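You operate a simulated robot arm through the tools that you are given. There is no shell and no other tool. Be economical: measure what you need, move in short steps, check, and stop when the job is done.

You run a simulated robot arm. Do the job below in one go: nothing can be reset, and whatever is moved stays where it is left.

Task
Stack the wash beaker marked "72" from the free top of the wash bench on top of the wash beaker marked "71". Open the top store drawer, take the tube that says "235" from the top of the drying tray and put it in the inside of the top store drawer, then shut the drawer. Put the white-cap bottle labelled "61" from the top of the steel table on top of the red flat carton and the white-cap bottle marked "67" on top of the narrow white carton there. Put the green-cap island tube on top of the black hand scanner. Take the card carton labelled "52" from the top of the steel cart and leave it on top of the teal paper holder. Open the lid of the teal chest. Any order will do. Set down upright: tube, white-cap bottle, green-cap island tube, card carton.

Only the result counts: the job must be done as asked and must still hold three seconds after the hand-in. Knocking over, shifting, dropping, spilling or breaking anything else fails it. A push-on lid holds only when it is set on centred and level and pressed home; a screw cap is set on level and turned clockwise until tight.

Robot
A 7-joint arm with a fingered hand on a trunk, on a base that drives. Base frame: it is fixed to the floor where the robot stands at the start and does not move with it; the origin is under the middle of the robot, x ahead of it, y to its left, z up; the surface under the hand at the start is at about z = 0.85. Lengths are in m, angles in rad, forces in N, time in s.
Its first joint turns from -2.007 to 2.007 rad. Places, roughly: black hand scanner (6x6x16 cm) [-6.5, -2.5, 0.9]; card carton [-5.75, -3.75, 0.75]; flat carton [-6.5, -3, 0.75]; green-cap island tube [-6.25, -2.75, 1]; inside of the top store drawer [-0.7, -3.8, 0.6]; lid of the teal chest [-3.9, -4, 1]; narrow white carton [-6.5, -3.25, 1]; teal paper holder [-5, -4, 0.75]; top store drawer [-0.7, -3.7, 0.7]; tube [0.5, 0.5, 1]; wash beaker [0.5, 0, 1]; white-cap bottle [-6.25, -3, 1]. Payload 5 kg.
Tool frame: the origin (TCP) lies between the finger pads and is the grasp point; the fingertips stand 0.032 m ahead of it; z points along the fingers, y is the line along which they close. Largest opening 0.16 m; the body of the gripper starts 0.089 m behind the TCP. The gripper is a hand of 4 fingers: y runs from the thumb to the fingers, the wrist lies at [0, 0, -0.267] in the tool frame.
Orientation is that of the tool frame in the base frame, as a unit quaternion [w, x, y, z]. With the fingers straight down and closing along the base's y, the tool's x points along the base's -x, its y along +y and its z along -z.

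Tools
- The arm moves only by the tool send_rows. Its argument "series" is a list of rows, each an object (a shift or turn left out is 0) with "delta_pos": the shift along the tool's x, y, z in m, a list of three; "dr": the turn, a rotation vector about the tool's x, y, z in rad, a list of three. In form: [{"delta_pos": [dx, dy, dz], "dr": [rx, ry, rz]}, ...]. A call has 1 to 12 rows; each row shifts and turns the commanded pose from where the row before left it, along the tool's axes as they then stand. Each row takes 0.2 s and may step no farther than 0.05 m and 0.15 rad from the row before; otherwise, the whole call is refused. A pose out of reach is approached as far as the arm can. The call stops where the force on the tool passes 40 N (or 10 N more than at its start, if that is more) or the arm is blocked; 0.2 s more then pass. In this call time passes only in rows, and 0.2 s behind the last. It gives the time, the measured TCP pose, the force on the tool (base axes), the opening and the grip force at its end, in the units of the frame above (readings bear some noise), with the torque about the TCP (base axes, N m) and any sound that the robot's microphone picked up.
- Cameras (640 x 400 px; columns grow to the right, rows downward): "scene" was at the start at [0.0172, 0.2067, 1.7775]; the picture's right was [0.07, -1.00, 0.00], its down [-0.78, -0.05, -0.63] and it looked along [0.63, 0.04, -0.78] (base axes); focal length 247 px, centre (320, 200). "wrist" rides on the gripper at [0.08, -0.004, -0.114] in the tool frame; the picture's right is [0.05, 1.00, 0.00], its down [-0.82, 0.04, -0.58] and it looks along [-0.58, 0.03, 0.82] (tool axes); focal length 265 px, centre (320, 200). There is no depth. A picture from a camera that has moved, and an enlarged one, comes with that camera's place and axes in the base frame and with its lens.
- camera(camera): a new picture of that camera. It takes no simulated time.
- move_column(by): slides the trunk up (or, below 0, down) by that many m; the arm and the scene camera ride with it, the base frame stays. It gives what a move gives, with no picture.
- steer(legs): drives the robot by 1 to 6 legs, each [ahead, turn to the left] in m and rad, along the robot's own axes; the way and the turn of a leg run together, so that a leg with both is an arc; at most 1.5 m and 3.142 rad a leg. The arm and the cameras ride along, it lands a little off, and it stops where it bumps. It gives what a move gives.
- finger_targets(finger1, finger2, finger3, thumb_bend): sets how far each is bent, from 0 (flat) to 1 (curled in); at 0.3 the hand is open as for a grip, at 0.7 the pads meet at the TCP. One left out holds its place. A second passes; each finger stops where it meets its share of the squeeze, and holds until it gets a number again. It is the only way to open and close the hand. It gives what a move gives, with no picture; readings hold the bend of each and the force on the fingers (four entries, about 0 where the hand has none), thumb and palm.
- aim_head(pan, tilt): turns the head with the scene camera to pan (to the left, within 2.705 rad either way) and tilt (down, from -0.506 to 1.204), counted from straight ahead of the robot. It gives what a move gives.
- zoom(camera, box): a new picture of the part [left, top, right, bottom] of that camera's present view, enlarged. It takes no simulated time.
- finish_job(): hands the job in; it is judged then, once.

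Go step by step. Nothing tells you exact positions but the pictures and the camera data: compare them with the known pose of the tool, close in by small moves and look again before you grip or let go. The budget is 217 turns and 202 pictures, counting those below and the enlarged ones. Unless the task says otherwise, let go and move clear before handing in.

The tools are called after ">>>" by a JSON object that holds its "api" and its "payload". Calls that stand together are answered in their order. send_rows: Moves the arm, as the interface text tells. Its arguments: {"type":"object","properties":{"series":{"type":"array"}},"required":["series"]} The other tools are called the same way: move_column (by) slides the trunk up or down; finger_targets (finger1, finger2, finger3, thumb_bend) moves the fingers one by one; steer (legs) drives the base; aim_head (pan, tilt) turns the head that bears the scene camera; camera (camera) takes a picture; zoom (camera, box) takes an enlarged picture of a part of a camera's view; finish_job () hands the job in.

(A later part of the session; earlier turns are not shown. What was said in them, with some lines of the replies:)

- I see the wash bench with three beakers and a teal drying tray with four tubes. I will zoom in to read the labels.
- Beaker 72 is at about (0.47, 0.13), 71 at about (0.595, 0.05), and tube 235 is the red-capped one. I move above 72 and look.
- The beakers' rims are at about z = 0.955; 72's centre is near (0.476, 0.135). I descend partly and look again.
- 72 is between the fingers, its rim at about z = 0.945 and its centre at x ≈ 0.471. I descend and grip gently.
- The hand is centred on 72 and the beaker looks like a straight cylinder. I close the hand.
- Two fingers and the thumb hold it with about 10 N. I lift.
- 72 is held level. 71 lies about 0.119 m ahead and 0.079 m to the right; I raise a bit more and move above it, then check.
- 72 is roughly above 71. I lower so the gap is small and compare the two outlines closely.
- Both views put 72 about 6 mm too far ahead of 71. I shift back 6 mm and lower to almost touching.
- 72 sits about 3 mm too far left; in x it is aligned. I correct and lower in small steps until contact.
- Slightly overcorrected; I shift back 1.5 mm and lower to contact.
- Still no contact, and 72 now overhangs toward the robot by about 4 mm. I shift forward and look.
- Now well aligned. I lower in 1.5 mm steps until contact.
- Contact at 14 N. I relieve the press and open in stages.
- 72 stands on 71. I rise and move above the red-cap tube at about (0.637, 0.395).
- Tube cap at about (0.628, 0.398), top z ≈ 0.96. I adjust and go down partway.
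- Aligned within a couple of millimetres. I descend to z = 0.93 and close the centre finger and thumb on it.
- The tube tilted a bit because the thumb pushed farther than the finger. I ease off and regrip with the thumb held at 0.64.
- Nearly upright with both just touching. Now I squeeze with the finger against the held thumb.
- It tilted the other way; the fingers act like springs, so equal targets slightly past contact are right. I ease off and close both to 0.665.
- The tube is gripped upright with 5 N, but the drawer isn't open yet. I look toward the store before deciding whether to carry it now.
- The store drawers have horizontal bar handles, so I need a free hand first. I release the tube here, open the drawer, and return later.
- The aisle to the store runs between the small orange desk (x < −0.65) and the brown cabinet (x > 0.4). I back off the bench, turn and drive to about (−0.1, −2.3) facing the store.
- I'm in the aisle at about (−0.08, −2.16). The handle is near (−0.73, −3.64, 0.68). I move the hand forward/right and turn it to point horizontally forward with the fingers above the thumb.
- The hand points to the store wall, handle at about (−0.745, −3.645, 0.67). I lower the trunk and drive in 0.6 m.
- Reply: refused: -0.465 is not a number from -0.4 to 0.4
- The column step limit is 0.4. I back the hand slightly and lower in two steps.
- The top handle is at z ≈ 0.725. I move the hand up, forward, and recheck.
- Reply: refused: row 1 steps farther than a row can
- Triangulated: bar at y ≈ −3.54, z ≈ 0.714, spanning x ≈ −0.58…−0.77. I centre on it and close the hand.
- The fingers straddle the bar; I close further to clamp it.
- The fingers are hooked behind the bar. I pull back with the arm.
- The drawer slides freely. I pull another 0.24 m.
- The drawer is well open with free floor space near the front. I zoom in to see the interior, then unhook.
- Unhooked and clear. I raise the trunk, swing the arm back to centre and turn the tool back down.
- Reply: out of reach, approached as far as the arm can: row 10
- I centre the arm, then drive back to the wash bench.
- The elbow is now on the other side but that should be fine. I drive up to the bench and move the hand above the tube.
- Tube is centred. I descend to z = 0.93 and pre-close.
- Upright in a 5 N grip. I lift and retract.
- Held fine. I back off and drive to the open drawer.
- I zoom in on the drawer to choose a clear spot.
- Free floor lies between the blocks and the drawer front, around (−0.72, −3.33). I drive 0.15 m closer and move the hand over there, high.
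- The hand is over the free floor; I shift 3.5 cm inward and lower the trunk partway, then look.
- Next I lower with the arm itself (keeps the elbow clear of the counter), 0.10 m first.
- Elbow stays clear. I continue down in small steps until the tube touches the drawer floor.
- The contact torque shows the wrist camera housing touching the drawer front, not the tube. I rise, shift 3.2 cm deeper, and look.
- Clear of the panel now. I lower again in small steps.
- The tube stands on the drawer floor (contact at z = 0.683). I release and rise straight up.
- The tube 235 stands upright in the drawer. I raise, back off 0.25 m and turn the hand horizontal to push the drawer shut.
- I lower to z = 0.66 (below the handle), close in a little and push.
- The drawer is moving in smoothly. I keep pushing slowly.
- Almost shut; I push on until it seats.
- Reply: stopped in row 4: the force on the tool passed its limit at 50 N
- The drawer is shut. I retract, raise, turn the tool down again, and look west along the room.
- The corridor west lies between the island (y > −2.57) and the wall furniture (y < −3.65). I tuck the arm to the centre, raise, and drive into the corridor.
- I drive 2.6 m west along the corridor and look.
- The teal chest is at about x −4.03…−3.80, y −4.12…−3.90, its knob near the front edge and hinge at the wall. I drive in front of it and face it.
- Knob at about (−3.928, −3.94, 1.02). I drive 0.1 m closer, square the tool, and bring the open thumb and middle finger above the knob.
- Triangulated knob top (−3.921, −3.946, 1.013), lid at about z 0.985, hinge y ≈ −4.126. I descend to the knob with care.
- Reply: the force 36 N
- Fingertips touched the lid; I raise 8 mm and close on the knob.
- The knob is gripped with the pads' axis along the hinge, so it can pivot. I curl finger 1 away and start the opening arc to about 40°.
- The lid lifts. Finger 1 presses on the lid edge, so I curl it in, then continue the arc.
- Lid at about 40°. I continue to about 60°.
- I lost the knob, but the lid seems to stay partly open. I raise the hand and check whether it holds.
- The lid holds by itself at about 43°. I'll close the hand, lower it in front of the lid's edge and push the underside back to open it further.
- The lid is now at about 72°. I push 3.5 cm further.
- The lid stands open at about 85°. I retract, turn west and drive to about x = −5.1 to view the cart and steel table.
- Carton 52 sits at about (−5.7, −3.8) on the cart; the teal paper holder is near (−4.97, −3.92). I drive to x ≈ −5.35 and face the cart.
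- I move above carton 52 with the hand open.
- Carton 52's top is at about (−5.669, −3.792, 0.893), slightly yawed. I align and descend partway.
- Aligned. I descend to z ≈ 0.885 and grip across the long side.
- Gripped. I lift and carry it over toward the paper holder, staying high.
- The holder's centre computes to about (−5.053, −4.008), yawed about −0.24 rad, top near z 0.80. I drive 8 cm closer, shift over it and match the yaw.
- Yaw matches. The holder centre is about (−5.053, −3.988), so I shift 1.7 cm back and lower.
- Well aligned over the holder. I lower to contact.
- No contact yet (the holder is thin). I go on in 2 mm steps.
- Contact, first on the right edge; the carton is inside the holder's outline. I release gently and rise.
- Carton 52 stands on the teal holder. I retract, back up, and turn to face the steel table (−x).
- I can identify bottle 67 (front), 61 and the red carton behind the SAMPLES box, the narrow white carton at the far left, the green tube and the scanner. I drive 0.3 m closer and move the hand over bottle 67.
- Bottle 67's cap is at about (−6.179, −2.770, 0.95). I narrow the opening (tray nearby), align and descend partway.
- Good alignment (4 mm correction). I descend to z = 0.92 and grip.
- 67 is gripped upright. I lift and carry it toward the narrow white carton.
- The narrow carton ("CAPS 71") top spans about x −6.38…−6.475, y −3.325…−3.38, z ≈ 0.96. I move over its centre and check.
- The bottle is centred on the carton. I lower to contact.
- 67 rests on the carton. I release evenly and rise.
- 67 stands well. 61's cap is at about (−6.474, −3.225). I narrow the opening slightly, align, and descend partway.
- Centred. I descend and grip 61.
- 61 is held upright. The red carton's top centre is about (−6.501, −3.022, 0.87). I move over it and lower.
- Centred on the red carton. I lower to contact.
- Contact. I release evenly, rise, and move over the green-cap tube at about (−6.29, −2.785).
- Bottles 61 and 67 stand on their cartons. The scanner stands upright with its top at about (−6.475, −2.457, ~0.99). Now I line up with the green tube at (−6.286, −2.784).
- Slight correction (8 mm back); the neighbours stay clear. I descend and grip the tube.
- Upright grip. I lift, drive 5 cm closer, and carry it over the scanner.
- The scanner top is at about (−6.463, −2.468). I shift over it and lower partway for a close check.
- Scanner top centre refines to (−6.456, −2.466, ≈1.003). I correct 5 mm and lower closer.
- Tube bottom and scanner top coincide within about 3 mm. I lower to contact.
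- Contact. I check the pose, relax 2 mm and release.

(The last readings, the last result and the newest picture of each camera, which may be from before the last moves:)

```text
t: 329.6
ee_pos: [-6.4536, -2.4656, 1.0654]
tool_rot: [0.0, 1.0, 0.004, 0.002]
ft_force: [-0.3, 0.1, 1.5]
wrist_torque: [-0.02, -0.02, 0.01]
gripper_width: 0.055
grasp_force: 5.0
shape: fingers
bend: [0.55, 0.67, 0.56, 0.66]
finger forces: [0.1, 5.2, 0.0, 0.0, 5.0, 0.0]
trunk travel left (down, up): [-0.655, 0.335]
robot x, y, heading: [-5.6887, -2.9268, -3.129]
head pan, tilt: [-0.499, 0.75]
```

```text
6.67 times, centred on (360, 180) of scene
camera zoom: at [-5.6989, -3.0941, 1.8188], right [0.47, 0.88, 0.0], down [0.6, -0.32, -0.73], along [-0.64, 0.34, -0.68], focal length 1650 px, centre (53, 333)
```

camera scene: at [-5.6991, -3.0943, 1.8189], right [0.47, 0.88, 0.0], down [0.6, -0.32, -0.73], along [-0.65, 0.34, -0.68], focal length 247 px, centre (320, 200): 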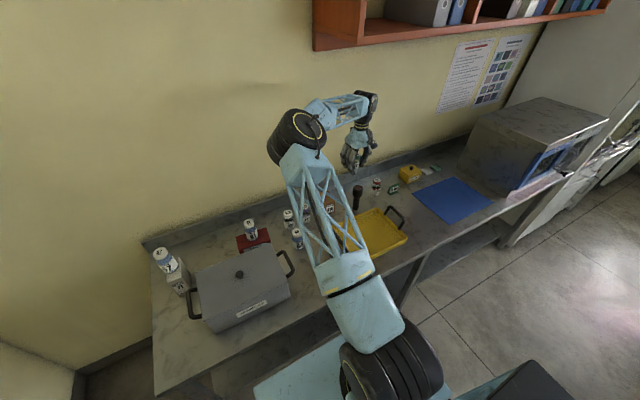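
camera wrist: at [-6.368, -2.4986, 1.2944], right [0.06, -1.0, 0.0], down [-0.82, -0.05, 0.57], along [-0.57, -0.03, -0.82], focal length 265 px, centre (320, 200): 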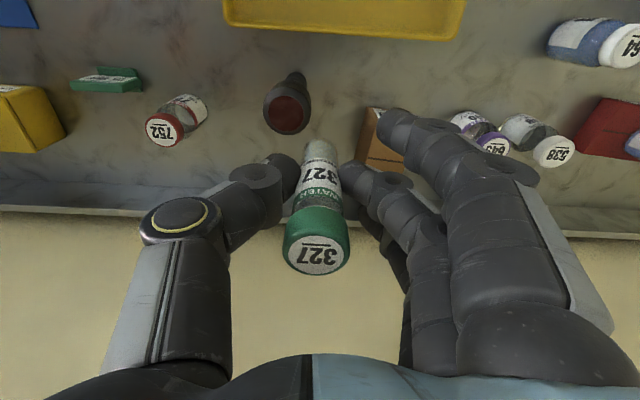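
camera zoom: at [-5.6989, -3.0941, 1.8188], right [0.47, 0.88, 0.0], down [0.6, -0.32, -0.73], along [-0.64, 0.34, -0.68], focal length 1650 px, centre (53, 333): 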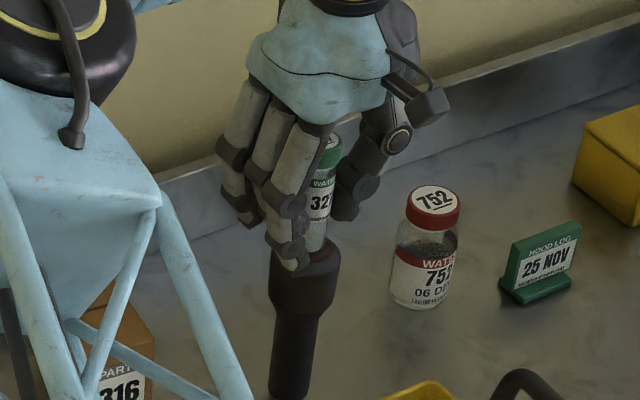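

>>> {"api": "finger_targets", "payload": {"finger2": 0.6, "thumb_bend": 0.61}}

>>> {"api": "finger_targets", "payload": {"finger1": 0.45, "finger2": 0.45, "finger3": 0.45, "thumb_bend": 0.45}}

>>> {"api": "send_rows", "payload": {"series": [{"delta_pos": [0, 0, -0.02]}, {"delta_pos": [0, 0, -0.04]}, {"delta_pos": [0, 0, -0.05]}, {"delta_pos": [0, 0, -0.05]}, {"delta_pos": [0.04, 0, 0]}, {"delta_pos": [0.04, 0, 0]}]}}

>>> {"api": "camera", "payload": {"camera": "scene"}}

>>> {"api": "zoom", "payload": {"camera": "scene", "box": [320, 140, 400, 220]}}

```text
t: 330.6
ee_pos: [-6.4545, -2.4653, 1.0663]
tool_rot: [-0.001, 1.0, 0.003, 0.002]
ft_force: [-0.4, 0.2, 0.5]
wrist_torque: [-0.03, -0.01, 0.0]
gripper_width: 0.0605
grasp_force: 0.0
shape: fingers
bend: [0.55, 0.6, 0.56, 0.61]
finger forces: [0.0, 0.0, 0.0, 0.0, 0.1, 0.0]
trunk travel left (down, up): [-0.655, 0.335]
robot x, y, heading: [-5.6854, -2.9295, -3.135]
head pan, tilt: [-0.499, 0.75]
```

```text
t: 331.6
ee_pos: [-6.4546, -2.4648, 1.0657]
tool_rot: [0.0, 1.0, 0.003, 0.002]
ft_force: [-0.7, 0.2, 0.5]
wrist_torque: [-0.01, 0.02, -0.01]
gripper_width: 0.1104
grasp_force: 0.0
shape: fingers
bend: [0.45, 0.45, 0.45, 0.45]
finger forces: [0.0, 0.0, 0.0, 0.0, 0.0, 0.1]
trunk travel left (down, up): [-0.655, 0.335]
robot x, y, heading: [-5.6918, -2.9288, -3.133]
head pan, tilt: [-0.499, 0.75]
```

```text
t: 333.0
ee_pos: [-6.3717, -2.4669, 1.2282]
tool_rot: [-0.001, 1.0, 0.004, 0.001]
ft_force: [0.4, 0.3, -0.2]
wrist_torque: [-0.02, 0.03, 0.0]
gripper_width: 0.1107
grasp_force: 0.1
shape: fingers
bend: [0.45, 0.45, 0.45, 0.45]
finger forces: [0.0, 0.0, 0.0, 0.0, 0.0, 0.0]
trunk travel left (down, up): [-0.655, 0.335]
robot x, y, heading: [-5.6873, -2.9314, -3.132]
head pan, tilt: [-0.499, 0.75]
```

```text
29 pictures are left
camera scene: at [-5.6982, -3.0943, 1.819], right [0.47, 0.88, 0.0], down [0.6, -0.32, -0.73], along [-0.65, 0.35, -0.68], focal length 247 px, centre (320, 200)
```

scene: 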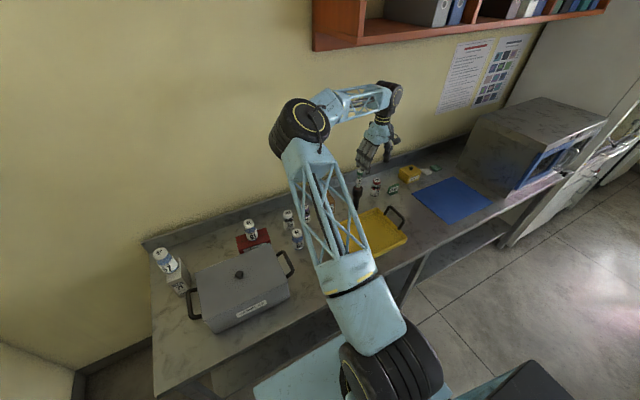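

```text
5.00 times, centred on (360, 180) of scene
camera zoom: at [-5.6982, -3.0943, 1.819], right [0.47, 0.88, 0.0], down [0.6, -0.32, -0.73], along [-0.65, 0.35, -0.68], focal length 1237 px, centre (120, 300)
```

zoom: 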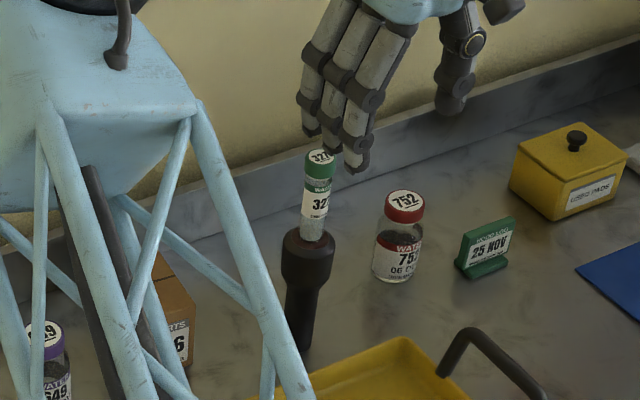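

The tube stands on the scanner. I do a final check on the chest lid and the carton.

>>> {"api": "aim_head", "payload": {"pan": 2.4, "tilt": 0.5}}

>>> {"api": "camera", "payload": {"camera": "scene"}}

>>> {"api": "zoom", "payload": {"camera": "scene", "box": [200, 120, 480, 300]}}

```text
t: 335.5
ee_pos: [-6.3742, -2.4651, 1.2291]
tool_rot: [-0.001, 1.0, 0.003, 0.001]
ft_force: [0.1, -0.8, 0.1]
wrist_torque: [-0.01, -0.01, 0.02]
gripper_width: 0.1105
grasp_force: 0.1
shape: fingers
bend: [0.45, 0.45, 0.45, 0.45]
finger forces: [0.1, 0.0, 0.1, 0.1, 0.1, 0.0]
trunk travel left (down, up): [-0.655, 0.335]
robot x, y, heading: [-5.6892, -2.9308, -3.134]
head pan, tilt: [2.4, 0.499]
```

```text
27 pictures are left
camera scene: at [-5.5585, -3.1941, 1.8409], right [-0.67, -0.74, 0.0], down [-0.36, 0.32, -0.88], along [0.65, -0.59, -0.48], focal length 247 px, centre (320, 200)
```

scene: 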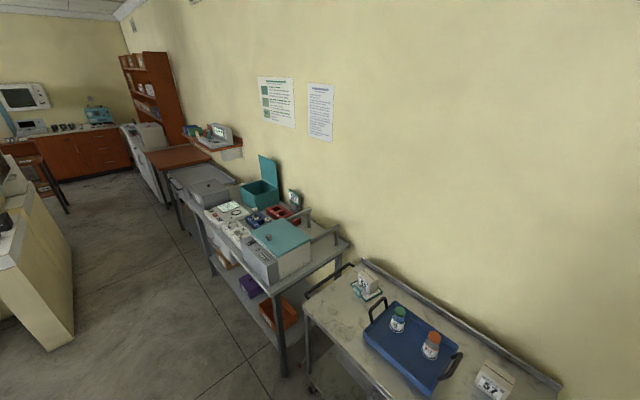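

```text
2.22 times, centred on (340, 210) of scene
camera zoom: at [-5.5585, -3.1941, 1.8409], right [-0.67, -0.74, 0.0], down [-0.36, 0.32, -0.88], along [0.65, -0.59, -0.48], focal length 550 px, centre (276, 178)
```

zoom: 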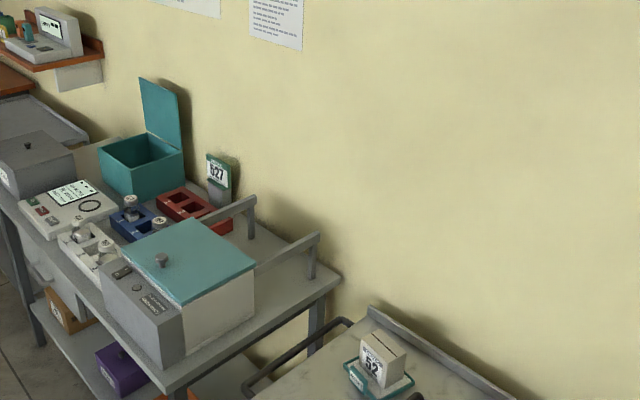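

The lid is upright and open, carton 52 stands on the teal holder, and everything else has been placed and released. I hand the job in.

>>> {"api": "finish_job", "payload": {}}

```text
The job is handed in.
```

I finished every part of the job and handed it in; the verdict has not come back.

- **Beakers:** "72" stands on "71".
- **Drawer:** tube "235" stands upright inside the top store drawer, and the drawer is shut.
- **Bottles:** "61" is on the red flat carton and "67" is on the narrow white carton.
- **Island tube:** the green-cap tube stands on the black hand scanner.
- **Carton:** "52" is on the teal paper holder.
- **Chest:** the teal lid holds open by itself, nearly upright (about 85°).

In my last views nothing else looked knocked over or moved. I did not look inside the drawer again after shutting it, or at the beakers after leaving the wash bench.
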